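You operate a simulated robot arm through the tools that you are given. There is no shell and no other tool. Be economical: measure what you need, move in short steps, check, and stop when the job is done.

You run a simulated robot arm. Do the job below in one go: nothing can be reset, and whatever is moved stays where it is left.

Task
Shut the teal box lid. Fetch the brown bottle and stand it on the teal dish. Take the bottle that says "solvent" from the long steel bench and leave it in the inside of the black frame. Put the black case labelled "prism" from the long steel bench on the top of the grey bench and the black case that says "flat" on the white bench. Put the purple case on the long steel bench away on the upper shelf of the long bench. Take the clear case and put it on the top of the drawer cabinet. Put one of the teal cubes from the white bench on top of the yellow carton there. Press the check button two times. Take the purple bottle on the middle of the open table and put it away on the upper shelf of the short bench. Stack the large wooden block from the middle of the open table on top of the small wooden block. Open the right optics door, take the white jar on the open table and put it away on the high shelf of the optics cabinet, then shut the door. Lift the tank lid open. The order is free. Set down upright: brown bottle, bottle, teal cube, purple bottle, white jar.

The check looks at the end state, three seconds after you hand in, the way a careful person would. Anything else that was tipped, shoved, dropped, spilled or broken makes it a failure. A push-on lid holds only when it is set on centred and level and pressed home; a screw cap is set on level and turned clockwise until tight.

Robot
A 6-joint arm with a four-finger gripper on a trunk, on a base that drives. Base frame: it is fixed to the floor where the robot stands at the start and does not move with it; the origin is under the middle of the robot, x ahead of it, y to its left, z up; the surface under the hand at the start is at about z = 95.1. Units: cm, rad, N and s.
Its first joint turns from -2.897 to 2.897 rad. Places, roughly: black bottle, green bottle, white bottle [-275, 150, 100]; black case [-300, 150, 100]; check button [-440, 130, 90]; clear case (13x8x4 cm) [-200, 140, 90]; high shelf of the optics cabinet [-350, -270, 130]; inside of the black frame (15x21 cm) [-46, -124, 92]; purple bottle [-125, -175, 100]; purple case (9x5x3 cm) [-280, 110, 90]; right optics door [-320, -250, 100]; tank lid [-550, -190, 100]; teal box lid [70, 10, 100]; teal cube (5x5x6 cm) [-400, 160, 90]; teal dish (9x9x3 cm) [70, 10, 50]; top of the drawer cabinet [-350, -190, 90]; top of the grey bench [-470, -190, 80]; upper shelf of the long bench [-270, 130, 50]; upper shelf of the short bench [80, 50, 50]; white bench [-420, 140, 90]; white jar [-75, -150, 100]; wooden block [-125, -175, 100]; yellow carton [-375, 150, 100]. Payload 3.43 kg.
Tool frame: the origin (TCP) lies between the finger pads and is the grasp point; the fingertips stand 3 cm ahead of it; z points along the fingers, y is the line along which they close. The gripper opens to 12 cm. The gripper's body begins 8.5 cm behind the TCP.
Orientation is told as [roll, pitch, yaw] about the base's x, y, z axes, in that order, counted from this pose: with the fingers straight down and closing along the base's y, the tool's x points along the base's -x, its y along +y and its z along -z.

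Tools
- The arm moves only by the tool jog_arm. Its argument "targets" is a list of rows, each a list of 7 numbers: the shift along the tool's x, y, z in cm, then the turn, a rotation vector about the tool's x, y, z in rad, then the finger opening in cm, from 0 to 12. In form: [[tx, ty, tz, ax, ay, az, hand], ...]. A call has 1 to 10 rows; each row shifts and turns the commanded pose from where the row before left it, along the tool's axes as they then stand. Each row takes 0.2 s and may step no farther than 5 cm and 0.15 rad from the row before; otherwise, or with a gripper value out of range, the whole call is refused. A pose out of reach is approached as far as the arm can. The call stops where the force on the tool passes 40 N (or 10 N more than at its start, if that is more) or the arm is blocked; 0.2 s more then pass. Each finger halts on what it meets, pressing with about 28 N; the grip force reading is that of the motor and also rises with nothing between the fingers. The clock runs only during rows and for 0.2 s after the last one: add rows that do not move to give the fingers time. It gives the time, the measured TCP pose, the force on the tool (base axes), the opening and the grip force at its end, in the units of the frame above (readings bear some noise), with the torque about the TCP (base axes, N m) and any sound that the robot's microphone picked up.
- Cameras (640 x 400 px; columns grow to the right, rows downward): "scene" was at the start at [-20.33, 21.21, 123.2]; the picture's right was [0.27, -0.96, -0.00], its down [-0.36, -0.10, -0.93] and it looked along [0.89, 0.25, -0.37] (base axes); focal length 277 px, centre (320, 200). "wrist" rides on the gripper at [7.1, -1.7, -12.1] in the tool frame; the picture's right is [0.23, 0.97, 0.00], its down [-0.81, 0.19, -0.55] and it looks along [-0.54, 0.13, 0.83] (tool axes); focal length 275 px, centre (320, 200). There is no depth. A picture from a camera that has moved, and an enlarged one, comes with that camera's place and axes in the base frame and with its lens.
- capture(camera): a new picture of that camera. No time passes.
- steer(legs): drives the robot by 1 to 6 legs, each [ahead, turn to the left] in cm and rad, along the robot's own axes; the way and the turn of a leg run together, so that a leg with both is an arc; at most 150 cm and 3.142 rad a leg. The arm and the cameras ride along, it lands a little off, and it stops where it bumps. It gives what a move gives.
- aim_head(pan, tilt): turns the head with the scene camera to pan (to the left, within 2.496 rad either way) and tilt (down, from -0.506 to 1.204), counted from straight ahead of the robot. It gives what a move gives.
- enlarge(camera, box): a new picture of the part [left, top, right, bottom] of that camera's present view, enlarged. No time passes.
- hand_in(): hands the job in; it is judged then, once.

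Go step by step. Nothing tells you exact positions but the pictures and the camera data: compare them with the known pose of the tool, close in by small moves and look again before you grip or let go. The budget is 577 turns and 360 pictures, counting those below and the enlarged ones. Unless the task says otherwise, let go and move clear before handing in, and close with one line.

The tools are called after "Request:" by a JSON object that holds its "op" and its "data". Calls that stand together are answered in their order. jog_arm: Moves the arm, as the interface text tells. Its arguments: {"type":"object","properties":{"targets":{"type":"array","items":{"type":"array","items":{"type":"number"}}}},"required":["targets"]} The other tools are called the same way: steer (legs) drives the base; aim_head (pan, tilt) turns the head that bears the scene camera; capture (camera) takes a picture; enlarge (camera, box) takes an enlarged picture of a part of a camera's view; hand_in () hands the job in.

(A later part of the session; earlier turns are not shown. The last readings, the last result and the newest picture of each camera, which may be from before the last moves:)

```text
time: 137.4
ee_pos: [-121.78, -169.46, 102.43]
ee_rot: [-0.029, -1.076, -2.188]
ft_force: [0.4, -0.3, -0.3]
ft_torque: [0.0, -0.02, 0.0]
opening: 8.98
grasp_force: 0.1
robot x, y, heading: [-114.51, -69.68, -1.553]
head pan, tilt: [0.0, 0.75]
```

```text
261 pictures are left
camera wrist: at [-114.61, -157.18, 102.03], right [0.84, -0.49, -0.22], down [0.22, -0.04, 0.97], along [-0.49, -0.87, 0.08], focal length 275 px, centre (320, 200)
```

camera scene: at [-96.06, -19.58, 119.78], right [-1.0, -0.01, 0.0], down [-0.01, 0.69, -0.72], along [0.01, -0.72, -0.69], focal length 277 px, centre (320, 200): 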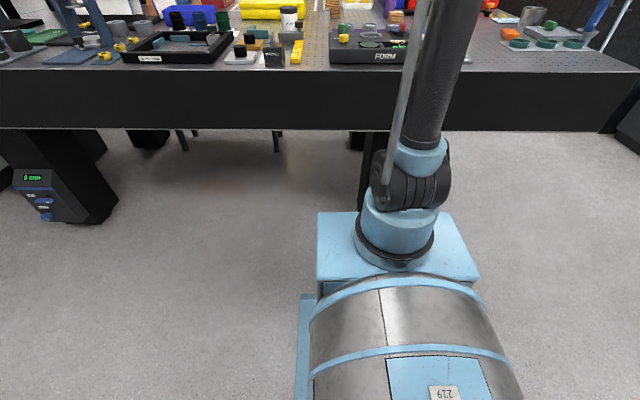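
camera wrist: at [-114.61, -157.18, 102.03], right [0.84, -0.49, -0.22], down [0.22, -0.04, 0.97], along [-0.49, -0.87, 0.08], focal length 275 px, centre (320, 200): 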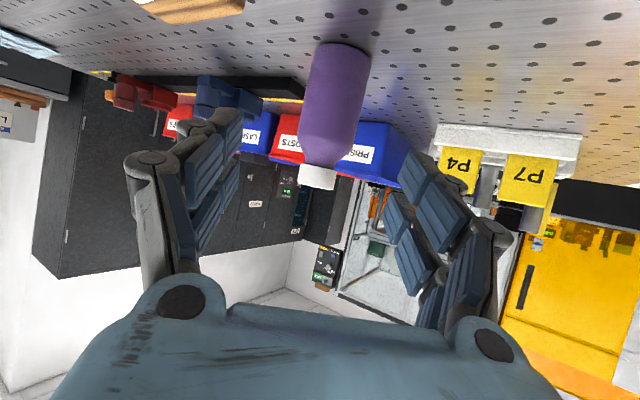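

Request:
{"op": "jog_arm", "data": {"targets": [[0, 0.2, 3.8, 0, 0, 0, 9], [0, 0.2, 3.8, 0, 0, 0, 9], [0, 0, 3.6, 0, 0, 0, 9], [0, 0, 0, 0, 0, 0, 9]]}}

Request:
{"op": "capture", "data": {"camera": "wrist"}}

```text
time: 138.4
ee_pos: [-127.01, -177.8, 96.62]
ee_rot: [-0.027, -1.077, -2.187]
ft_force: [0.6, 0.2, 0.4]
ft_torque: [0.01, 0.0, 0.0]
opening: 9.0
grasp_force: 0.0
robot x, y, heading: [-114.67, -69.48, -1.551]
head pan, tilt: [0.0, 0.75]
```

```text
260 pictures are left
camera wrist: at [-119.77, -165.58, 96.17], right [0.84, -0.49, -0.22], down [0.22, -0.04, 0.97], along [-0.49, -0.87, 0.08], focal length 275 px, centre (320, 200)
```

wrist: 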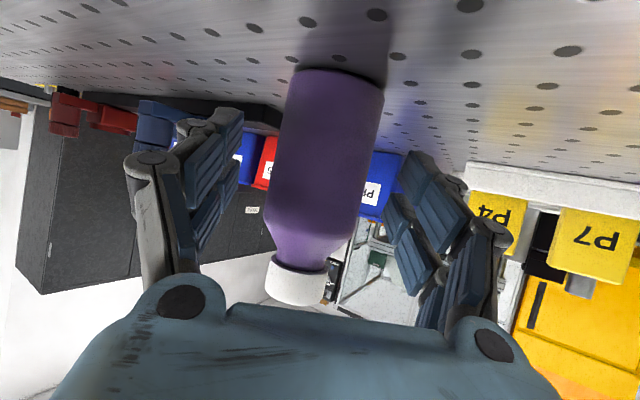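

Request:
{"op": "jog_arm", "data": {"targets": [[0, 0.2, 0, 0, 0, 0, 7], [0, 0, 0, 0, 0, 0, 5], [0, 0, 0, 0, 0, 0, 3], [0, 0, 0, 0, 0, 0, 3]]}}

Request:
{"op": "jog_arm", "data": {"targets": [[-2.6, 0, -1.42, 0, 0, 0, 3], [-2.6, 0, -1.42, 0, 0, 0, 3], [0, 0, 0, 0, 0, 0, 3]]}}

Request:
{"op": "capture", "data": {"camera": "wrist"}}

```text
time: 139.4
ee_pos: [-126.89, -177.73, 96.77]
ee_rot: [-0.027, -1.075, -2.187]
ft_force: [0.1, -1.0, -0.7]
ft_torque: [-0.03, -0.01, 0.03]
opening: 5.09
grasp_force: 28.1
robot x, y, heading: [-114.32, -70.01, -1.553]
head pan, tilt: [0.0, 0.75]
```

```text
time: 140.2
ee_pos: [-126.71, -177.75, 102.99]
ee_rot: [-0.027, -1.077, -2.19]
ft_force: [0.2, -0.7, -0.9]
ft_torque: [0.03, -0.01, -0.03]
opening: 5.14
grasp_force: 27.9
robot x, y, heading: [-114.51, -70.04, -1.551]
head pan, tilt: [0.0, 0.75]
```

```text
259 pictures are left
camera wrist: at [-119.61, -165.53, 102.47], right [0.84, -0.49, -0.22], down [0.22, -0.04, 0.97], along [-0.49, -0.87, 0.08], focal length 275 px, centre (320, 200)
```

wrist: 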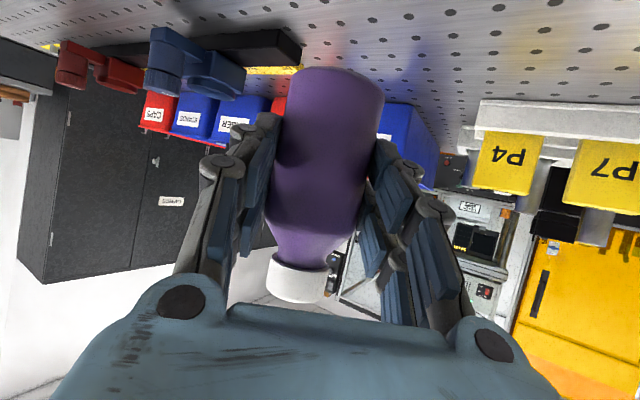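

The purple bottle is held. I'll lift and pull back over the table.

Request:
{"op": "jog_arm", "data": {"targets": [[-4.3, 0, -2.32, 0, 0, 0, 3], [-4.3, 0, -2.32, 0, 0, 0, 3], [-4.3, 0, -2.32, 0, 0, 0, 3], [-4.3, 0, -2.32, 0, 0, 0, 3], [1.9, -2.85, -3.5, 0, 0, 0, 3], [1.9, -2.85, -3.5, 0, 0, 0, 3], [1.9, -2.85, -3.5, 0, 0, 0, 3], [1.9, -2.85, -3.5, 0, 0, 0, 3], [0, 0, 0, 0, 0, 0, 3]]}}

Request:
{"op": "steer", "data": {"legs": [[-60, 0]]}}

Request:
{"op": "capture", "data": {"camera": "wrist"}}

```text
time: 142.2
ee_pos: [-126.18, -158.07, 122.67]
ee_rot: [-0.03, -1.074, -2.189]
ft_force: [-0.8, -1.0, -1.1]
ft_torque: [0.04, -0.01, -0.03]
opening: 5.12
grasp_force: 28.2
robot x, y, heading: [-114.61, -69.88, -1.558]
head pan, tilt: [0.0, 0.75]
```

```text
time: 145.7
ee_pos: [-126.72, -96.68, 122.61]
ee_rot: [-0.027, -1.074, -2.181]
ft_force: [-0.5, 0.1, -1.8]
ft_torque: [0.06, -0.01, 0.0]
opening: 5.11
grasp_force: 27.9
robot x, y, heading: [-116.14, -8.23, -1.548]
head pan, tilt: [0.0, 0.75]
```

```text
258 pictures are left
camera wrist: at [-119.66, -84.53, 122.2], right [0.85, -0.49, -0.22], down [0.23, -0.04, 0.97], along [-0.48, -0.87, 0.08], focal length 275 px, centre (320, 200)
```

wrist: 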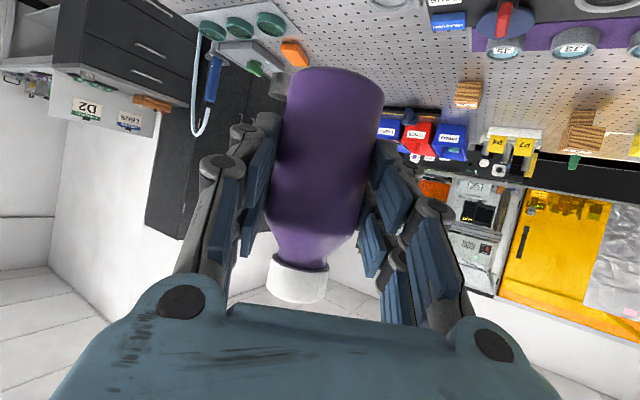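

I'll pull the arm in before turning, then drive to the short bench.

Request:
{"op": "jog_arm", "data": {"targets": [[1.9, -2.85, -3.5, 0, 0, 0, 3], [1.9, -2.85, -3.5, 0, 0, 0, 3], [1.9, -2.85, -3.5, 0, 0, 0, 3], [1.9, -2.85, -3.5, 0, 0, 0, 3], [1.9, -2.85, -3.5, 0, 0, 0, 3], [1.9, -2.85, -3.5, 0, 0, 0, 3], [0, 0, 0, 0, 0, 0, 3]]}}

Request:
{"op": "steer", "data": {"legs": [[0, 1.548], [0, 0.54], [96, 0], [0, -0.54]]}}

Request:
{"op": "capture", "data": {"camera": "wrist"}}

```text
time: 147.3
ee_pos: [-126.38, -65.86, 123.48]
ee_rot: [-0.012, -1.087, -2.195]
ft_force: [0.1, -0.4, -2.4]
ft_torque: [0.02, -0.02, 0.0]
opening: 5.13
grasp_force: 27.1
robot x, y, heading: [-116.14, -8.42, -1.546]
head pan, tilt: [0.0, 0.75]
```

```text
time: 160.2
ee_pos: [22.25, 37.39, 123.43]
ee_rot: [-0.011, -1.086, -0.586]
ft_force: [0.1, -0.6, -0.8]
ft_torque: [0.0, 0.02, -0.01]
opening: 5.09
grasp_force: 28.1
robot x, y, heading: [-35.49, 46.11, 0.066]
head pan, tilt: [0.0, 0.75]
```

```text
257 pictures are left
camera wrist: at [9.88, 43.84, 122.86], right [0.46, 0.86, -0.21], down [0.02, 0.23, 0.97], along [0.89, -0.45, 0.09], focal length 275 px, centre (320, 200)
```

wrist: 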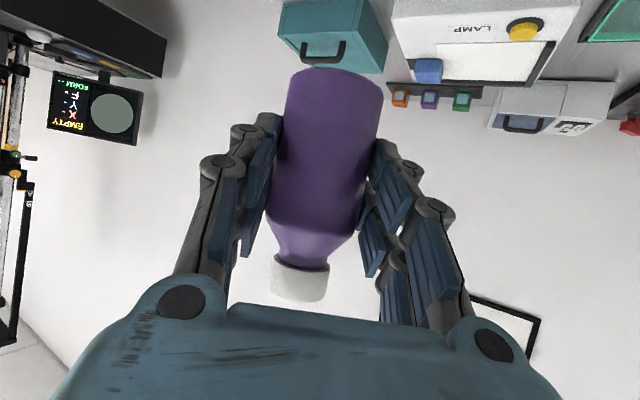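

Request:
{"op": "jog_arm", "data": {"targets": [[0, 0, 0, -0.131, 0, -0.071, 3], [0, 0, 0, -0.131, 0, -0.071, 3], [0, 0, 0, -0.131, 0, -0.071, 3], [0, 0, 0, -0.131, 0, -0.071, 3], [0, 0, 0, 0, 0, 0, 3]]}}

Request:
{"op": "jog_arm", "data": {"targets": [[1.36, 2.58, 3.58, 0, 0, 0, 3], [1.36, 2.58, 3.58, 0, 0, 0, 3], [1.36, 2.58, 3.58, 0, 0, 0, 3], [1.36, 2.58, 3.58, 0, 0, 0, 3], [1.36, 2.58, 3.58, 0, 0, 0, 3], [1.36, 2.58, 3.58, 0, 0, 0, 3], [1.36, 2.58, 3.58, 0, 0, 0, 3], [1.36, 2.58, 3.58, 0, 0, 0, 3], [0, 0, 0, 0, 0, 0, 3]]}}

Request:
{"op": "capture", "data": {"camera": "wrist"}}

```text
time: 161.4
ee_pos: [20.92, 37.66, 124.29]
ee_rot: [-0.024, -1.095, 0.023]
ft_force: [-0.2, -0.1, -1.5]
ft_torque: [-0.01, 0.06, 0.03]
opening: 5.08
grasp_force: 28.4
robot x, y, heading: [-35.54, 45.85, 0.064]
head pan, tilt: [0.0, 0.75]
```

```text
time: 163.4
ee_pos: [41.23, 57.75, 100.97]
ee_rot: [-0.022, -1.094, 0.019]
ft_force: [-0.4, 0.9, -2.2]
ft_torque: [0.02, 0.03, -0.03]
opening: 5.09
grasp_force: 27.8
robot x, y, heading: [-35.79, 45.8, 0.063]
head pan, tilt: [0.0, 0.75]
```

```text
256 pictures are left
camera wrist: at [27.28, 56.04, 100.23], right [-0.11, 0.97, -0.21], down [-0.12, 0.2, 0.97], along [0.99, 0.13, 0.09], focal length 275 px, centre (320, 200)
```

wrist: 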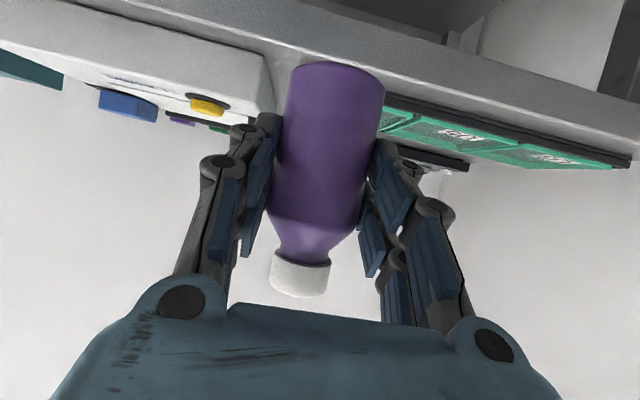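

Request:
{"op": "jog_arm", "data": {"targets": [[4.28, 0, 2.38, 0, 0.01, 0, 3], [4.28, 0, 2.38, 0, 0.01, 0, 3], [4.28, 0, 2.38, 0, 0, 0, 3], [4.28, 0, 2.38, 0, 0, 0, 3], [4.28, 0, 2.38, 0, 0, 0, 3], [0, 0, 0, 0, 0, 0, 3]]}}

Request:
{"op": "capture", "data": {"camera": "wrist"}}

```text
time: 164.8
ee_pos: [41.44, 57.76, 76.35]
ee_rot: [-0.022, -1.073, 0.019]
ft_force: [0.5, 0.7, -1.7]
ft_torque: [-0.01, 0.03, 0.05]
opening: 5.12
grasp_force: 27.5
robot x, y, heading: [-35.86, 46.08, 0.063]
head pan, tilt: [0.0, 0.75]
```

```text
255 pictures are left
camera wrist: at [27.54, 55.93, 75.87], right [-0.11, 0.97, -0.21], down [-0.1, 0.2, 0.97], along [0.99, 0.13, 0.07], focal length 275 px, centre (320, 200)
```

wrist: 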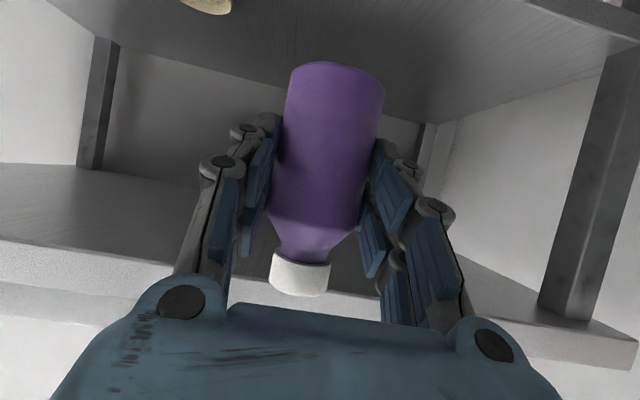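

Request:
{"op": "jog_arm", "data": {"targets": [[0, 0, 4.8, 0, 0, 0, 3], [0, 0, 4.8, 0, 0, 0, 3], [0, 0, 4.8, 0, 0, 0, 3], [0, 0, 4.8, 0, 0, 0, 3], [0, 0, 0, 0, 0, 0, 3]]}}

Request:
{"op": "capture", "data": {"camera": "wrist"}}

```text
time: 166.0
ee_pos: [59.0, 57.68, 68.05]
ee_rot: [-0.022, -1.072, 0.018]
ft_force: [0.5, -0.9, -1.3]
ft_torque: [0.0, -0.01, 0.0]
opening: 5.11
grasp_force: 27.9
out of reach, approached as far as the arm can: row 2
robot x, y, heading: [-35.59, 46.26, 0.06]
head pan, tilt: [0.0, 0.75]
```

```text
254 pictures are left
camera wrist: at [45.07, 55.85, 67.58], right [-0.11, 0.97, -0.21], down [-0.1, 0.2, 0.97], along [0.99, 0.13, 0.07], focal length 275 px, centre (320, 200)
```

wrist: 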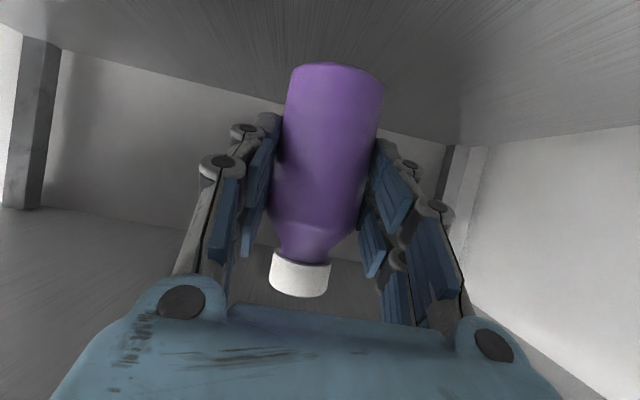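

Request:
{"op": "jog_arm", "data": {"targets": [[0, 0, 4.8, 0, 0, 0, 3], [0, 0, 4.8, 0, 0, 0, 3], [0.9, 0, 0.8, 0, 0, 0, 3], [0, 0, 0, 0, 0, 0, 3]]}}

```text
time: 167.0
ee_pos: [67.43, 57.51, 62.32]
ee_rot: [-0.021, -1.071, 0.018]
ft_force: [-0.8, 0.3, -2.0]
ft_torque: [0.03, 0.04, -0.03]
opening: 5.1
grasp_force: 27.9
robot x, y, heading: [-35.47, 45.95, 0.061]
head pan, tilt: [0.0, 0.75]
```

Now I'll lower by small steps to the shelf contact, expected near z = 59.7.

Request:
{"op": "jog_arm", "data": {"targets": [[0.87, 0, 0.49, 0, 0, 0, 3], [0.61, 0, 0.34, 0, 0, 0, 3], [0.35, 0, 0.19, 0, 0, 0, 3], [0.26, 0, 0.15, 0, 0, 0, 3], [0, 0, 0, 0, 0, 0, 3]]}}

```text
time: 168.2
ee_pos: [67.33, 57.49, 59.98]
ee_rot: [-0.021, -1.071, 0.018]
ft_force: [0.8, 0.3, -2.6]
ft_torque: [0.04, 0.0, 0.0]
opening: 5.09
grasp_force: 28.0
robot x, y, heading: [-35.71, 45.93, 0.064]
head pan, tilt: [0.0, 0.75]
```

Request:
{"op": "jog_arm", "data": {"targets": [[0.22, 0, 0.12, 0, 0, 0, 3], [0.17, 0, 0.1, 0, 0, 0, 3], [0.17, 0, 0.1, 0, 0, 0, 3], [0, 0, 0, 0, 0, 0, 3]]}}

```text
time: 169.2
ee_pos: [67.6, 57.49, 59.43]
ee_rot: [-0.02, -1.068, 0.019]
ft_force: [0.0, 0.4, -1.6]
ft_torque: [-0.01, 0.02, -0.03]
opening: 5.1
grasp_force: 28.0
robot x, y, heading: [-35.86, 46.13, 0.063]
head pan, tilt: [0.0, 0.75]
```

Request:
{"op": "jog_arm", "data": {"targets": [[0.17, 0, 0.1, 0, 0, 0, 3], [0.17, 0, 0.1, 0, 0, 0, 3], [0.17, 0, 0.1, 0, 0, 0, 3], [0, 0, 0, 0, 0, 0, 3]]}}

Request:
{"op": "capture", "data": {"camera": "wrist"}}

```text
time: 170.2
ee_pos: [67.96, 57.53, 59.05]
ee_rot: [-0.021, -1.071, 0.019]
ft_force: [-3.5, -2.0, 13.2]
ft_torque: [0.04, -0.22, 0.01]
opening: 5.07
grasp_force: 28.1
out of reach, approached as far as the arm can: row 1
robot x, y, heading: [-35.53, 45.99, 0.06]
head pan, tilt: [0.0, 0.75]
```

```text
253 pictures are left
camera wrist: at [54.08, 55.81, 58.64], right [-0.11, 0.97, -0.21], down [-0.1, 0.2, 0.97], along [0.99, 0.13, 0.07], focal length 275 px, centre (320, 200)
```

wrist: 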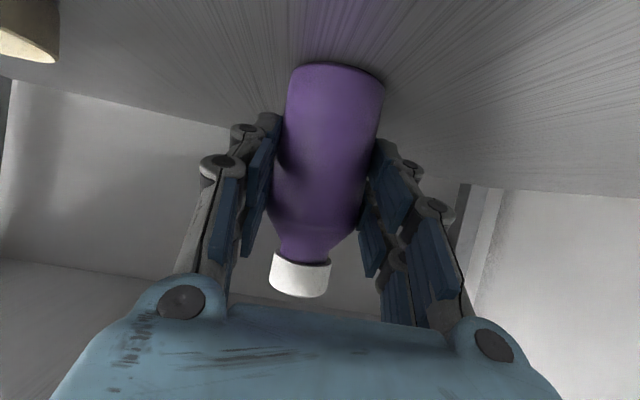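

It's down on the shelf. I'll release and withdraw along the tool axis.

Request:
{"op": "jog_arm", "data": {"targets": [[0, 0, 0, 0, 0, 0, 5.3], [0, 0, 0, 0, 0, 0, 7], [0, 0, 0, 0, 0, 0, 8], [0, 0, -3, 0, 0, 0, 8], [0, 0, -4, 0, 0, 0, 8], [0, 0, 0, 0, 0, 0, 8]]}}

Request:
{"op": "capture", "data": {"camera": "wrist"}}

```text
time: 171.6
ee_pos: [63.43, 57.66, 63.82]
ee_rot: [-0.022, -1.07, 0.019]
ft_force: [-0.1, -0.8, -0.8]
ft_torque: [-0.02, 0.0, -0.02]
opening: 8.0
grasp_force: 0.1
out of reach, approached as far as the arm can: row 4, 5
robot x, y, heading: [-35.59, 46.11, 0.061]
head pan, tilt: [0.0, 0.75]
```

```text
252 pictures are left
camera wrist: at [49.46, 55.96, 63.37], right [-0.11, 0.97, -0.21], down [-0.1, 0.2, 0.97], along [0.99, 0.13, 0.07], focal length 275 px, centre (320, 200)
```

wrist: 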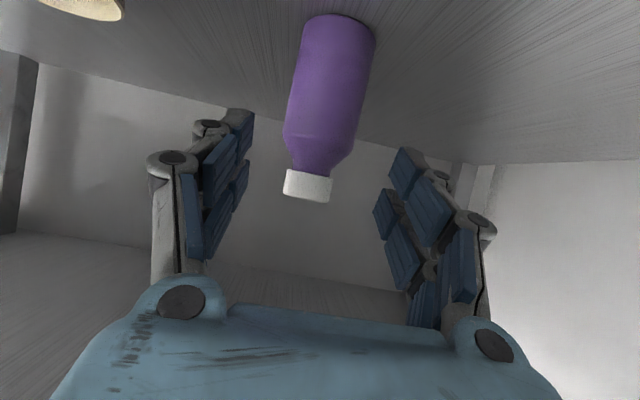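

It stands upright on the shelf. I'll reverse out, tuck the arm, and look toward the long steel bench.

Request:
{"op": "steer", "data": {"legs": [[-32, 0]]}}

Request:
{"op": "jog_arm", "data": {"targets": [[-4.2, 0, -2.3, 0, 0, 0, 7], [-4.2, 0, -2.3, 0, 0, 0, 7], [-4.2, 0, -2.3, 0, 0, 0, 7], [-4.2, 0, -2.3, 0, 0, 0, 7], [-4.2, 0, -2.3, 0, 0, 0, 7], [-4.2, 0, -2.3, 0, 0, 0, 7], [-4.2, 0, -2.3, 0, 0, 0, 7], [-4.2, 0, -2.3, 0, 0, 0, 7], [-4.2, 0, -2.3, 0, 0, 0, 7], [-4.2, 0, -2.3, 0, 0, 0, 7]]}}

Request:
{"op": "jog_arm", "data": {"targets": [[0, 0, -3, 0, 0.15, 0, 7], [0, 0, -3, 0, 0.15, 0, 7], [0, 0, -3, 0, 0.15, 0, 7], [1, 0, -3, 0, 0.15, 0, 7], [2, 0, -2, 0, 0.15, 0, 7], [3, 0, -2, 0, 0.15, 0, 7], [4, 0, -1, 0, 0.15, 0, 7], [4.5, 0, 0, 0, 0, 0, 7], [4.5, 0, 0, 0, 0, 0, 7]]}}

Request:
{"op": "aim_head", "data": {"pan": 2.45, "tilt": 0.3}}

Request:
{"op": "capture", "data": {"camera": "scene"}}

```text
time: 173.8
ee_pos: [31.08, 56.22, 63.71]
ee_rot: [-0.021, -1.07, 0.025]
ft_force: [0.2, 0.0, 0.3]
ft_torque: [-0.03, 0.02, -0.01]
opening: 8.01
grasp_force: 0.1
robot x, y, heading: [-67.86, 43.93, 0.073]
head pan, tilt: [0.0, 0.75]
```

```text
time: 176.0
ee_pos: [29.87, 56.77, 113.01]
ee_rot: [-0.022, -1.082, 0.027]
ft_force: [0.8, 0.0, -0.8]
ft_torque: [0.03, 0.04, 0.03]
opening: 7.0
grasp_force: 0.0
robot x, y, heading: [-67.53, 43.92, 0.066]
head pan, tilt: [0.0, 0.75]
```

```text
time: 178.0
ee_pos: [0.36, 56.89, 121.73]
ee_rot: [-0.009, -0.031, 0.008]
ft_force: [1.3, -0.2, 0.3]
ft_torque: [0.02, 0.08, 0.05]
opening: 6.99
grasp_force: 0.0
robot x, y, heading: [-67.72, 43.88, 0.067]
head pan, tilt: [0.0, 0.75]
```

```text
time: 180.2
ee_pos: [0.49, 56.79, 121.84]
ee_rot: [-0.01, -0.034, 0.007]
ft_force: [0.1, -0.2, -1.2]
ft_torque: [0.01, 0.04, 0.0]
opening: 6.99
grasp_force: 0.1
robot x, y, heading: [-67.76, 43.43, 0.07]
head pan, tilt: [2.45, 0.3]
```

```text
251 pictures are left
camera scene: at [-105.86, 66.13, 124.02], right [0.58, 0.81, -0.01], down [0.23, -0.17, -0.96], along [-0.78, 0.56, -0.29], focal length 277 px, centre (320, 200)
```

scene: 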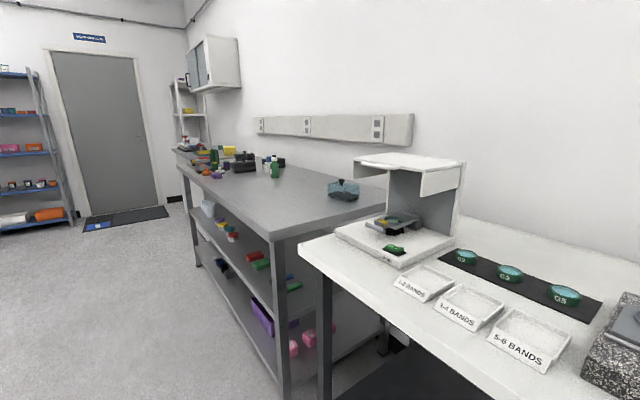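

The long bench's front edge is near y≈98, and the clear case is near (-198,145). I'll drive round to face the bench at x≈-200.

Request:
{"op": "steer", "data": {"legs": [[0, -1.65], [0, -1.66], [133, 0], [0, -1.475]]}}

Request:
{"op": "aim_head", "data": {"pan": 0, "tilt": 0.5}}

Request:
{"op": "capture", "data": {"camera": "scene"}}

Request:
{"op": "capture", "data": {"camera": "wrist"}}

```text
time: 199.8
ee_pos: [-210.54, 115.7, 121.77]
ee_rot: [-0.011, -0.033, 1.575]
ft_force: [0.1, 0.8, 0.5]
ft_torque: [-0.02, -0.04, 0.01]
opening: 7.01
grasp_force: 0.1
robot x, y, heading: [-198.69, 47.3, 1.641]
head pan, tilt: [2.45, 0.3]
```

```text
time: 202.1
ee_pos: [-210.33, 114.32, 122.63]
ee_rot: [-0.009, -0.046, 1.576]
ft_force: [-0.8, 0.4, -0.2]
ft_torque: [0.03, 0.0, 0.03]
opening: 6.99
grasp_force: 0.1
robot x, y, heading: [-198.74, 47.4, 1.638]
head pan, tilt: [0.0, 0.499]
```

```text
250 pictures are left
camera scene: at [-216.29, 25.89, 121.96], right [1.0, 0.07, 0.0], down [0.03, -0.49, -0.87], along [-0.06, 0.87, -0.49], focal length 277 px, centre (320, 200)
```

scene: 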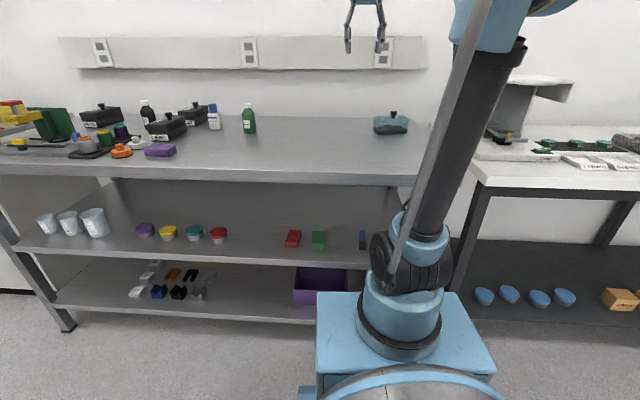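

```text
249 pictures are left
camera wrist: at [-208.6, 106.59, 134.44], right [-0.97, -0.24, -0.02], down [-0.2, 0.78, 0.59], along [-0.12, 0.57, -0.81], focal length 275 px, centre (320, 200)
```

wrist: 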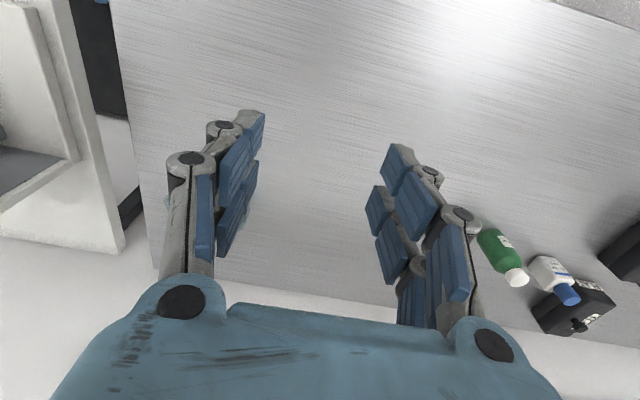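

Request:
{"op": "enlarge", "data": {"camera": "scene", "box": [60, 85, 260, 175]}}

Request:
{"op": "enlarge", "data": {"camera": "scene", "box": [0, 90, 100, 165]}}

Request:
{"op": "enlarge", "data": {"camera": "scene", "box": [350, 90, 430, 150]}}

```text
3.20 times, centred on (160, 130) of scene
camera zoom: at [-216.29, 25.89, 121.96], right [1.0, 0.07, 0.0], down [0.03, -0.49, -0.87], along [-0.06, 0.87, -0.49], focal length 886 px, centre (832, 424)
```

zoom: 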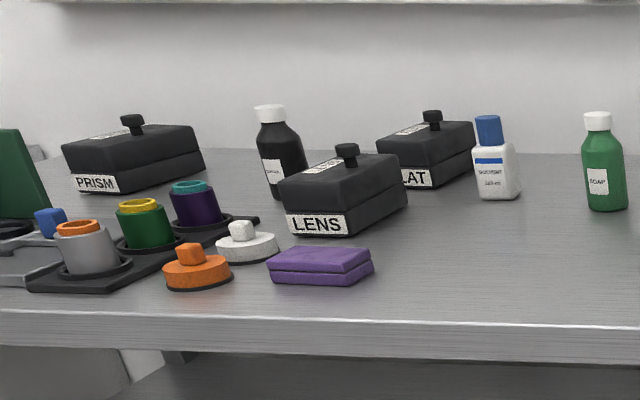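

```text
5.33 times, centred on (50, 128) of scene
camera zoom: at [-216.29, 25.89, 121.96], right [1.0, 0.07, 0.0], down [0.03, -0.49, -0.87], along [-0.06, 0.87, -0.49], focal length 1477 px, centre (1760, 587)
```

zoom: 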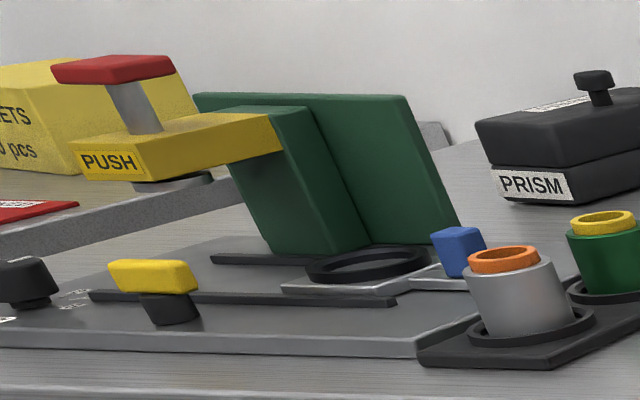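

```text
6.67 times, centred on (390, 120) of scene
camera zoom: at [-216.29, 25.89, 121.96], right [1.0, 0.07, 0.0], down [0.03, -0.49, -0.87], along [-0.06, 0.87, -0.49], focal length 1846 px, centre (-147, 733)
```

zoom: 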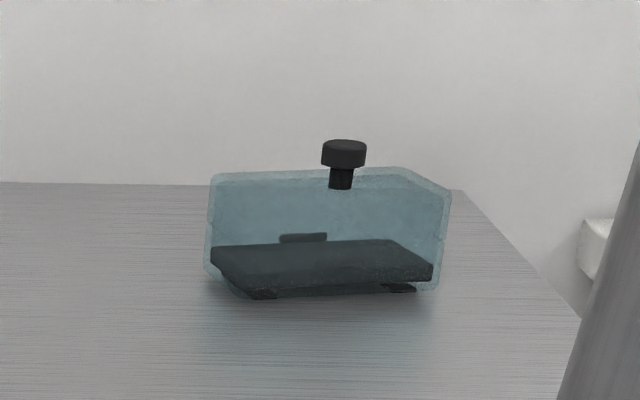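

Everything is labelled: PRISM is at the back left, LENS at the front, FLAT behind it, with the purple case in front. The clear case is near (-195,144), so I'll take a look at it from above first.

Request:
{"op": "jog_arm", "data": {"targets": [[-3, -3.5, 0.8, 0, 0.045, 0, 9], [-3, -3.5, 0.8, 0, 0, 0, 11], [-3, -3.5, 0.8, 0, 0, 0, 12], [-3, -3.5, 0.8, 0, 0, 0, 12], [0, 0, 0, 0, 0, 0, 12]]}}

Request:
{"op": "capture", "data": {"camera": "wrist"}}

```text
time: 203.3
ee_pos: [-196.79, 126.33, 119.87]
ee_rot: [-0.009, -0.001, 1.575]
ft_force: [-0.1, 0.5, 0.6]
ft_torque: [0.01, 0.01, -0.01]
opening: 12.0
grasp_force: 0.0
robot x, y, heading: [-198.48, 47.43, 1.639]
head pan, tilt: [0.0, 0.499]
```

```text
245 pictures are left
camera wrist: at [-195.01, 119.24, 132.0], right [-0.97, -0.24, -0.01], down [-0.2, 0.81, 0.55], along [-0.12, 0.54, -0.83], focal length 275 px, centre (320, 200)
```

wrist: 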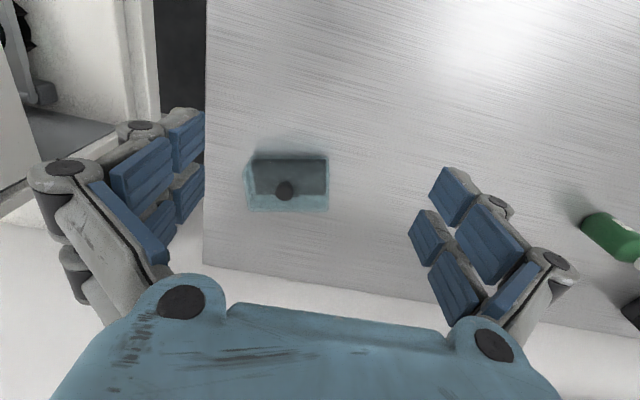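

Request:
{"op": "enlarge", "data": {"camera": "wrist", "box": [230, 140, 350, 225]}}

```text
4.71 times, centred on (290, 182) of wrist
camera zoom: at [-195.01, 119.24, 132.0], right [-0.97, -0.24, -0.01], down [-0.2, 0.81, 0.55], along [-0.12, 0.54, -0.83], focal length 1295 px, centre (461, 282)
```

zoom: 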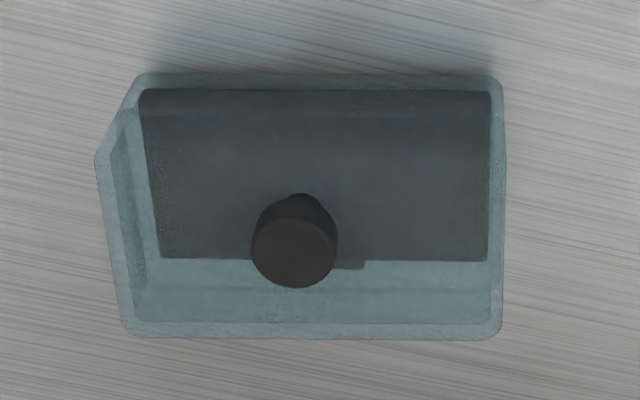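

The case is turned about 0.245 rad and centred at (-195,143.4). I'll turn the tool to close across its 8 cm side.

Request:
{"op": "jog_arm", "data": {"targets": [[0, 0, 0, 0, 0, 0.133, 12], [0, 0, 0, 0, 0, 0.133, 12], [0, 0, 0, 0, 0, 0.133, 12], [0, 0, 0, 0, 0, 0.133, 12], [0, 0, 0, 0, 0, 0.133, 12], [0, 0, 0, 0, 0, 0.133, 12], [0, 0, 0, 0, 0, 0.133, 12], [0, 0, 0, 0, 0, 0.133, 12], [0, 0, 0, 0, 0, 0.133, 12], [0, 0, 0, 0, 0, 0.133, 12]]}}

Request:
{"op": "jog_arm", "data": {"targets": [[0, 4.2, 2, 0, 0, 0, 12], [0, 4.2, 2, 0, 0, 0, 12], [0, 4.2, 2, 0, 0, 0, 12], [0, 3.5, 3, 0, 0, 0, 12], [0, 0, 0, 0, 0, 0, 12]]}}

Request:
{"op": "capture", "data": {"camera": "wrist"}}

```text
time: 205.5
ee_pos: [-196.46, 126.32, 119.7]
ee_rot: [-0.002, -0.01, 0.245]
ft_force: [0.1, 0.0, 0.2]
ft_torque: [0.01, -0.01, 0.0]
opening: 11.99
grasp_force: 0.1
robot x, y, heading: [-198.54, 47.48, 1.634]
head pan, tilt: [0.0, 0.499]
```

```text
time: 206.7
ee_pos: [-200.34, 142.27, 110.73]
ee_rot: [0.0, -0.006, 0.246]
ft_force: [0.0, -0.1, 0.5]
ft_torque: [0.02, -0.01, -0.02]
opening: 12.0
grasp_force: 0.0
robot x, y, heading: [-198.42, 47.18, 1.641]
head pan, tilt: [0.0, 0.499]
```

```text
243 pictures are left
camera wrist: at [-206.75, 138.76, 122.82], right [-0.46, 0.89, 0.0], down [0.73, 0.38, 0.56], along [0.5, 0.25, -0.83], focal length 275 px, centre (320, 200)
```

wrist: 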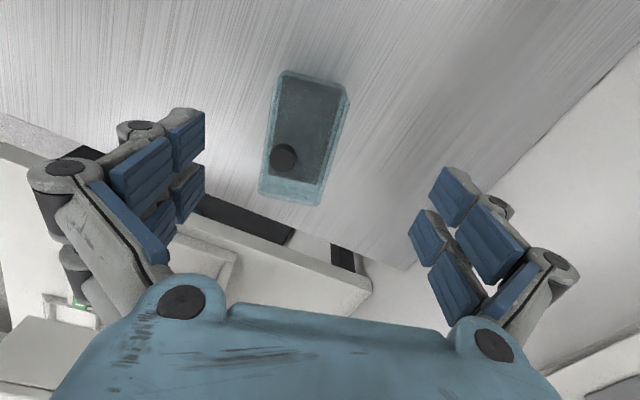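

Request:
{"op": "jog_arm", "data": {"targets": [[-2.7, -0.3, 3, 0, 0, 0, 12], [-2.65, -0.3, 3, 0, 0, 0, 12], [0, 0, 4, 0, 0, 0, 12], [0, 0, 0, 0, 0, 0, 12]]}}

Request:
{"op": "capture", "data": {"camera": "wrist"}}

```text
time: 207.7
ee_pos: [-195.31, 142.6, 100.59]
ee_rot: [-0.004, -0.008, 0.248]
ft_force: [0.5, -0.4, 0.1]
ft_torque: [-0.01, -0.02, -0.01]
opening: 12.01
grasp_force: 0.0
robot x, y, heading: [-198.9, 47.18, 1.637]
head pan, tilt: [0.0, 0.499]
```

```text
242 pictures are left
camera wrist: at [-201.67, 139.2, 112.71], right [-0.46, 0.89, 0.0], down [0.73, 0.38, 0.56], along [0.5, 0.25, -0.83], focal length 275 px, centre (320, 200)
```

wrist: 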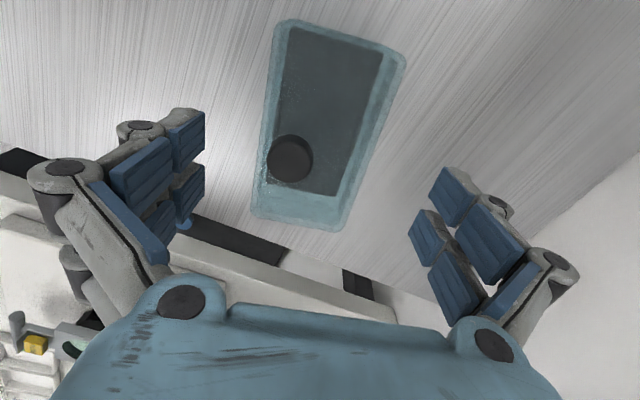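

Well centred. I'll go down and close.

Request:
{"op": "jog_arm", "data": {"targets": [[0, 0.15, 3.5, 0, 0, 0, 12], [0, 0, 3.2, 0, 0, 0, 12], [0, 0, 0, 0, 0, 0, 12]]}}

Request:
{"op": "jog_arm", "data": {"targets": [[0, 0, 0, 0, 0, 0, 10], [0, 0, 0, 0, 0, 0, 8], [0, 0, 0, 0, 0, 0, 7], [0, 0, 0, 0, 0, 0, 7]]}}

Request:
{"op": "capture", "data": {"camera": "wrist"}}

```text
time: 208.5
ee_pos: [-195.01, 142.99, 94.03]
ee_rot: [-0.004, -0.008, 0.246]
ft_force: [0.4, -0.3, -0.5]
ft_torque: [0.0, 0.03, 0.01]
opening: 12.0
grasp_force: 0.1
robot x, y, heading: [-198.94, 47.53, 1.634]
head pan, tilt: [0.0, 0.499]
```

```text
time: 209.5
ee_pos: [-194.94, 142.96, 94.08]
ee_rot: [-0.003, -0.008, 0.247]
ft_force: [0.7, -1.9, 1.4]
ft_torque: [-0.2, 0.04, 0.03]
opening: 7.39
grasp_force: 28.2
robot x, y, heading: [-198.81, 47.83, 1.639]
head pan, tilt: [0.0, 0.499]
```

```text
241 pictures are left
camera wrist: at [-201.54, 139.56, 106.12], right [-0.46, 0.89, 0.0], down [0.73, 0.38, 0.56], along [0.5, 0.25, -0.83], focal length 275 px, centre (320, 200)
```

wrist: 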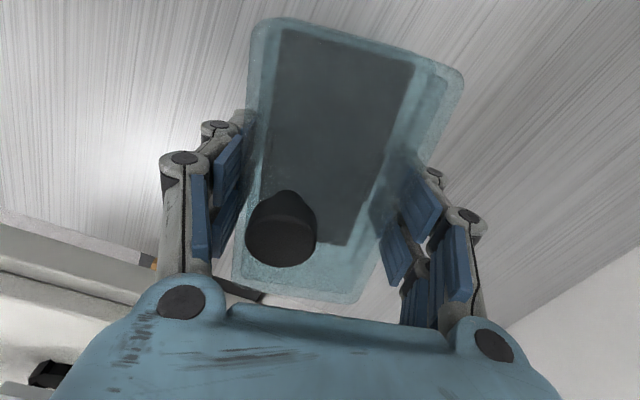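

Request:
{"op": "jog_arm", "data": {"targets": [[0, 0, -3, 0, 0, 0, 6.5], [0, 0, -4, 0, 0, 0, 6.5], [0, 0, 0, 0, 0, 0, 6.5]]}}

Request:
{"op": "capture", "data": {"camera": "wrist"}}

Request:
{"op": "enlarge", "data": {"camera": "scene", "box": [340, 70, 460, 150]}}

```text
time: 210.3
ee_pos: [-195.23, 142.76, 100.86]
ee_rot: [-0.003, -0.008, 0.247]
ft_force: [-0.7, -0.3, -1.9]
ft_torque: [-0.03, 0.0, 0.03]
opening: 7.38
grasp_force: 28.3
robot x, y, heading: [-199.19, 47.59, 1.639]
head pan, tilt: [0.0, 0.499]
```

```text
240 pictures are left
camera wrist: at [-201.61, 139.42, 112.92], right [-0.46, 0.89, 0.0], down [0.73, 0.38, 0.56], along [0.5, 0.25, -0.83], focal length 275 px, centre (320, 200)
```

wrist: 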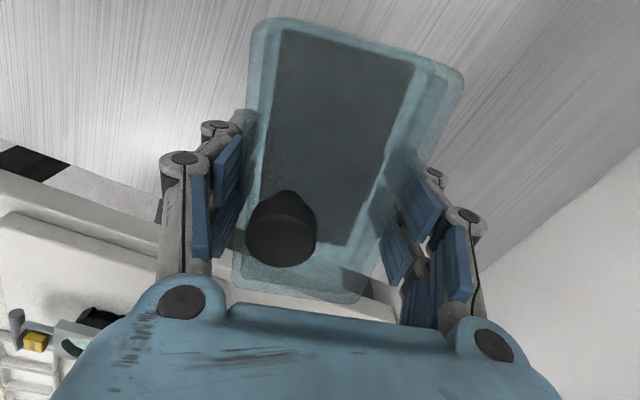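

```text
5.00 times, centred on (400, 110) of scene
camera zoom: at [-216.28, 25.91, 121.97], right [1.0, 0.07, 0.0], down [0.03, -0.49, -0.87], along [-0.06, 0.87, -0.49], focal length 1384 px, centre (-80, 650)
```

zoom: 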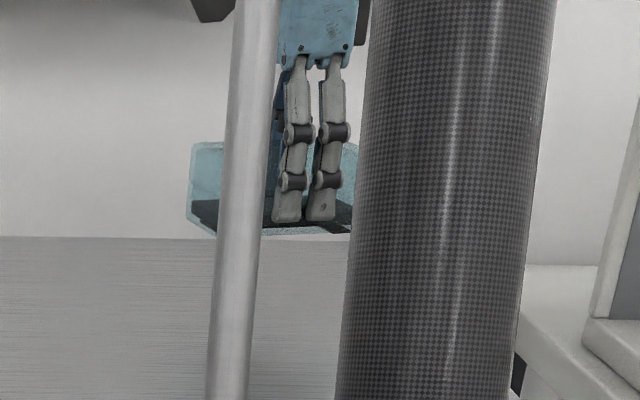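

The whole case lifts cleanly. I'll raise and retract it, then look toward the drawer cabinet.

Request:
{"op": "jog_arm", "data": {"targets": [[0, 0, -4.8, 0, 0, 0, 6.5], [0, 0, -4.8, 0, 0, 0, 6.5], [0, 0, -4.8, 0, 0, 0, 6.5], [0, 0, -4.8, 0, 0, 0, 6.5], [0, -4.8, 0, 0, 0, 0, 6.5], [0, -4.8, 0, 0, 0, 0, 6.5], [0, -4.8, 0, 0, 0, 0, 6.5], [0, -4.8, 0, 0, 0, 0, 6.5], [0, -4.8, 0, 0, 0, 0, 6.5], [0, 0, 0, 0, 0, 0, 6.5]]}}

Request:
{"op": "aim_head", "data": {"pan": 2.3, "tilt": 0.25}}

Request:
{"op": "capture", "data": {"camera": "scene"}}

```text
time: 212.5
ee_pos: [-188.92, 119.62, 120.15]
ee_rot: [-0.004, -0.009, 0.244]
ft_force: [-1.3, -0.5, -2.0]
ft_torque: [-0.01, -0.02, 0.04]
opening: 7.4
grasp_force: 27.8
robot x, y, heading: [-199.0, 47.79, 1.642]
head pan, tilt: [0.0, 0.499]
```

```text
time: 214.6
ee_pos: [-188.96, 119.74, 120.1]
ee_rot: [-0.002, -0.011, 0.248]
ft_force: [0.4, -0.5, -2.7]
ft_torque: [0.02, -0.01, -0.01]
opening: 7.4
grasp_force: 27.8
robot x, y, heading: [-198.51, 47.42, 1.634]
head pan, tilt: [2.3, 0.25]
```

```text
238 pictures are left
camera scene: at [-222.19, 10.17, 124.48], right [-0.72, 0.7, -0.01], down [0.17, 0.16, -0.97], along [-0.68, -0.7, -0.24], focal length 277 px, centre (320, 200)
```

scene: 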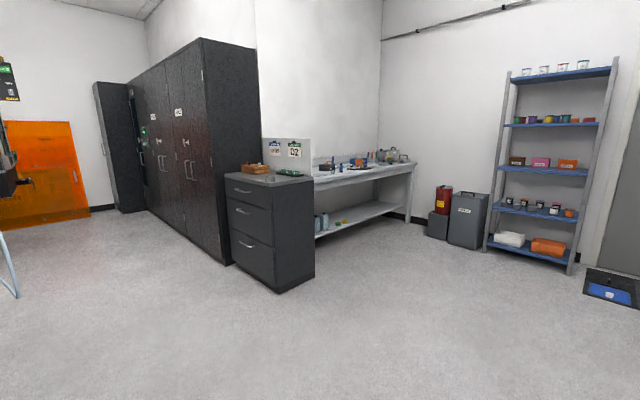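

The drawer cabinet stands near (-345,-170) with its front at x≈-322, and the tall optics cabinet is beside it. I'll back off and drive to face the drawer cabinet.

Request:
{"op": "steer", "data": {"legs": [[-25, 0], [0, 2.74], [100, 0], [95, 0], [0, -1.236]]}}

Request:
{"op": "aim_head", "data": {"pan": 0, "tilt": 0.4}}

Request:
{"op": "capture", "data": {"camera": "scene"}}

Request:
{"op": "capture", "data": {"camera": "wrist"}}

```text
time: 236.8
ee_pos: [-324.29, -148.73, 120.06]
ee_rot: [-0.004, -0.008, 1.763]
ft_force: [-0.9, 0.2, -1.5]
ft_torque: [-0.03, -0.02, 0.0]
opening: 7.36
grasp_force: 28.2
robot x, y, heading: [-252.71, -164.18, -3.132]
head pan, tilt: [2.3, 0.25]
```

```text
time: 239.0
ee_pos: [-322.8, -148.8, 120.96]
ee_rot: [0.009, -0.009, 1.76]
ft_force: [-0.6, -1.1, -3.1]
ft_torque: [0.0, -0.01, -0.01]
opening: 7.36
grasp_force: 27.9
robot x, y, heading: [-252.56, -163.88, -3.133]
head pan, tilt: [0.0, 0.4]
```

```text
237 pictures are left
camera scene: at [-232.22, -182.65, 122.88], right [-0.01, 1.0, 0.0], down [0.4, 0.0, -0.92], along [-0.92, -0.01, -0.4], focal length 277 px, centre (320, 200)
```

scene: 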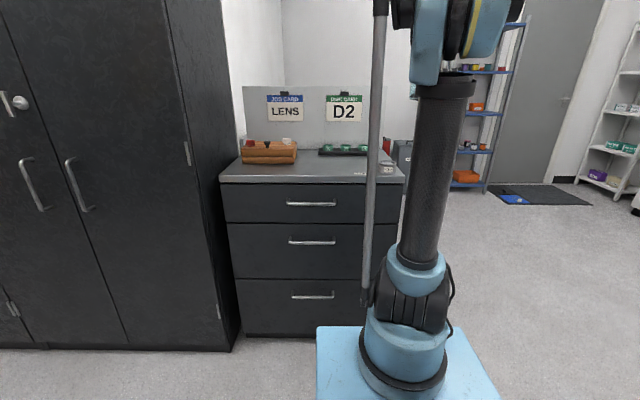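

```text
236 pictures are left
camera wrist: at [-319.49, -155.57, 133.0], right [-0.91, -0.41, 0.01], down [-0.34, 0.75, 0.56], along [-0.24, 0.51, -0.83], focal length 275 px, centre (320, 200)
```

wrist: 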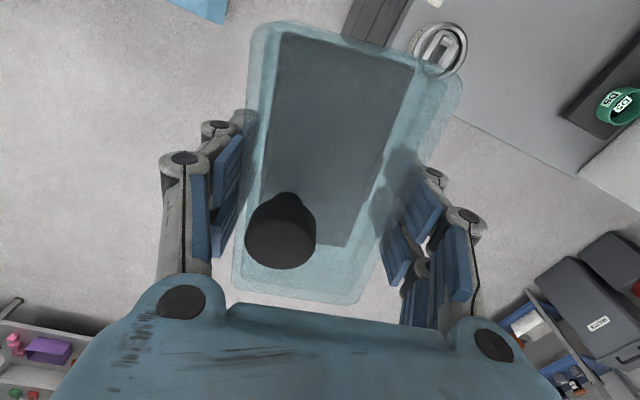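

The cabinet top is free around (-335,-181). I'll move the case over there.

Request:
{"op": "jog_arm", "data": {"targets": [[4.1, 2.56, 0, 0, 0, 0, 6.5], [4.1, 2.56, 0, 0, 0, 0, 6.5], [4.1, 2.56, 0, 0, 0, 0, 6.5], [4.1, 2.56, 0, 0, 0, 0, 6.5], [4.1, 2.56, 0, 0, 0, 0, 6.5], [4.1, 2.56, 0, 0, 0, 0, 6.5], [4.0, 2.5, 0, 0, 0, 0, 6.5], [0, 0, 4.5, 0, 0, 0, 6.5], [0, 0, 4.5, 0, 0, 0, 6.5], [0, 0, 0, 0, 0, 0, 6.5]]}}

Request:
{"op": "capture", "data": {"camera": "wrist"}}

Request:
{"op": "enlarge", "data": {"camera": "scene", "box": [210, 80, 410, 200]}}

```text
time: 241.2
ee_pos: [-334.89, -179.74, 111.77]
ee_rot: [0.008, -0.01, 1.763]
ft_force: [-1.3, -0.9, -1.4]
ft_torque: [0.02, 0.01, -0.01]
opening: 7.36
grasp_force: 27.8
robot x, y, heading: [-252.72, -163.94, -3.128]
head pan, tilt: [0.0, 0.4]
```

```text
235 pictures are left
camera wrist: at [-331.64, -186.53, 123.86], right [-0.91, -0.41, 0.01], down [-0.34, 0.75, 0.56], along [-0.24, 0.51, -0.83], focal length 275 px, centre (320, 200)
```

wrist: 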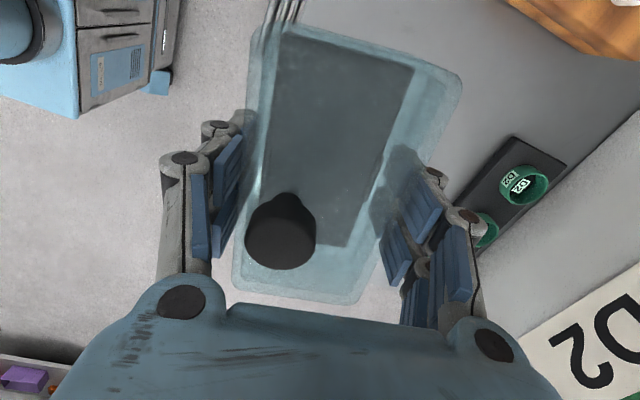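

```text
3.20 times, centred on (310, 140) of scene
camera zoom: at [-232.23, -182.65, 122.88], right [-0.01, 1.0, 0.0], down [0.4, 0.0, -0.92], along [-0.92, -0.01, -0.4], focal length 886 px, centre (352, 392)
```

zoom: 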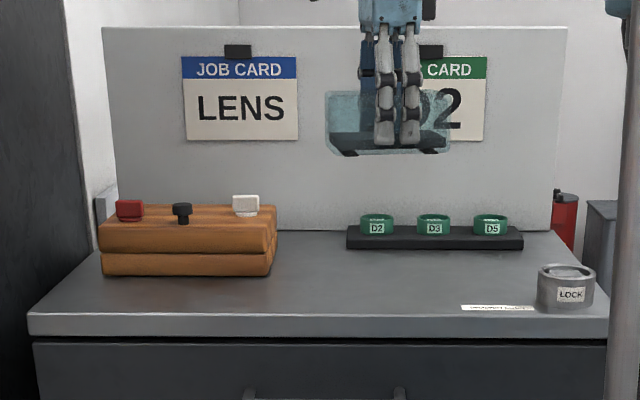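

The case would sit right at the front edge there, so I'll shift it 8 cm further back and then lower.

Request:
{"op": "jog_arm", "data": {"targets": [[-0.75, 3.93, 0, 0, 0, 0, 6.5], [-0.75, 3.93, 0, 0, 0, 0, 6.5], [0, 0, 4.5, 0, 0, 0, 6.5], [0, 0, 4.5, 0, 0, 0, 6.5], [0, 0, 4, 0, 0, 0, 6.5], [0, 0, 0, 0, 0, 0, 6.5]]}}

Request:
{"op": "enlarge", "data": {"camera": "scene", "box": [210, 80, 410, 200]}}

```text
time: 242.6
ee_pos: [-343.14, -180.05, 98.74]
ee_rot: [0.009, -0.01, 1.763]
ft_force: [-0.6, -0.5, -2.4]
ft_torque: [-0.01, -0.03, -0.01]
opening: 7.38
grasp_force: 28.0
robot x, y, heading: [-252.44, -163.49, -3.126]
head pan, tilt: [0.0, 0.4]
```

```text
3.20 times, centred on (310, 140) of scene
camera zoom: at [-232.23, -182.65, 122.88], right [-0.01, 1.0, 0.0], down [0.4, 0.0, -0.92], along [-0.92, -0.01, -0.4], focal length 886 px, centre (352, 392)
```

zoom: 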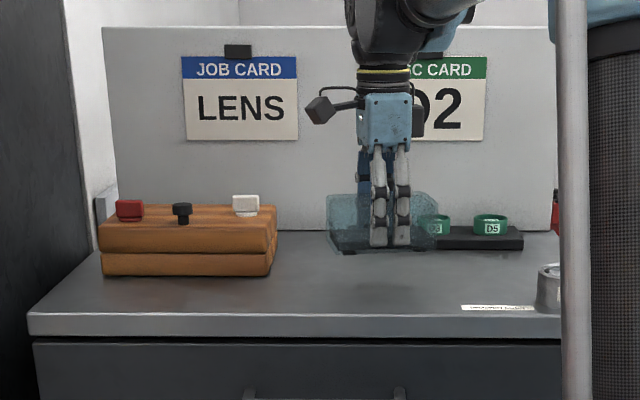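

Request:
{"op": "jog_arm", "data": {"targets": [[0, 0, 3, 0, 0, 0, 6.5], [0, 0, 1, 0, 0, 0, 6.5], [0, 0, 0.3, 0, 0, 0, 6.5], [0, 0, 0.3, 0, 0, 0, 6.5], [0, 0, 0, 0, 0, 0, 6.5]]}}

```text
time: 243.8
ee_pos: [-343.26, -179.94, 94.07]
ee_rot: [0.009, -0.01, 1.761]
ft_force: [0.5, 0.2, -2.5]
ft_torque: [-0.01, 0.0, 0.01]
opening: 7.39
grasp_force: 28.1
robot x, y, heading: [-252.71, -163.76, -3.134]
head pan, tilt: [0.0, 0.4]
```

Request:
{"op": "jog_arm", "data": {"targets": [[0, 0, 0.3, 0, 0, 0, 6.5], [0, 0, 0.3, 0, 0, 0, 6.5], [0, 0, 0.3, 0, 0, 0, 6.5], [0, 0, 0, 0, 0, 0, 6.5]]}}

Request:
{"op": "enlarge", "data": {"camera": "scene", "box": [290, 120, 370, 180]}}

```text
time: 244.8
ee_pos: [-343.08, -179.96, 93.3]
ee_rot: [0.011, -0.012, 1.761]
ft_force: [-2.7, 1.3, 14.8]
ft_torque: [0.05, 0.05, 0.01]
opening: 7.39
grasp_force: 27.9
robot x, y, heading: [-252.53, -163.79, -3.127]
head pan, tilt: [0.0, 0.4]
```

```text
6.67 times, centred on (330, 150) of scene
camera zoom: at [-232.17, -182.63, 122.87], right [-0.01, 1.0, 0.0], down [0.4, 0.0, -0.92], along [-0.92, -0.01, -0.4], focal length 1846 px, centre (253, 533)
```

zoom: 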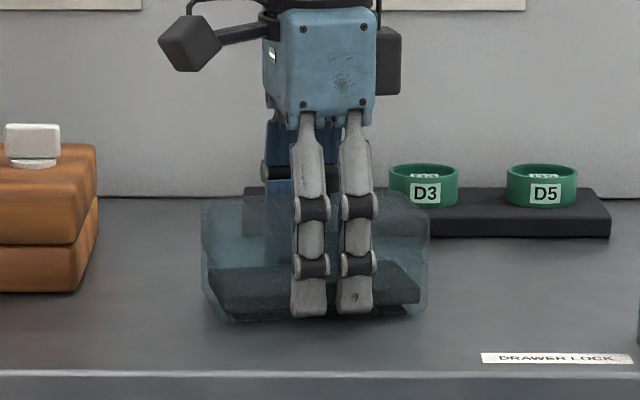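

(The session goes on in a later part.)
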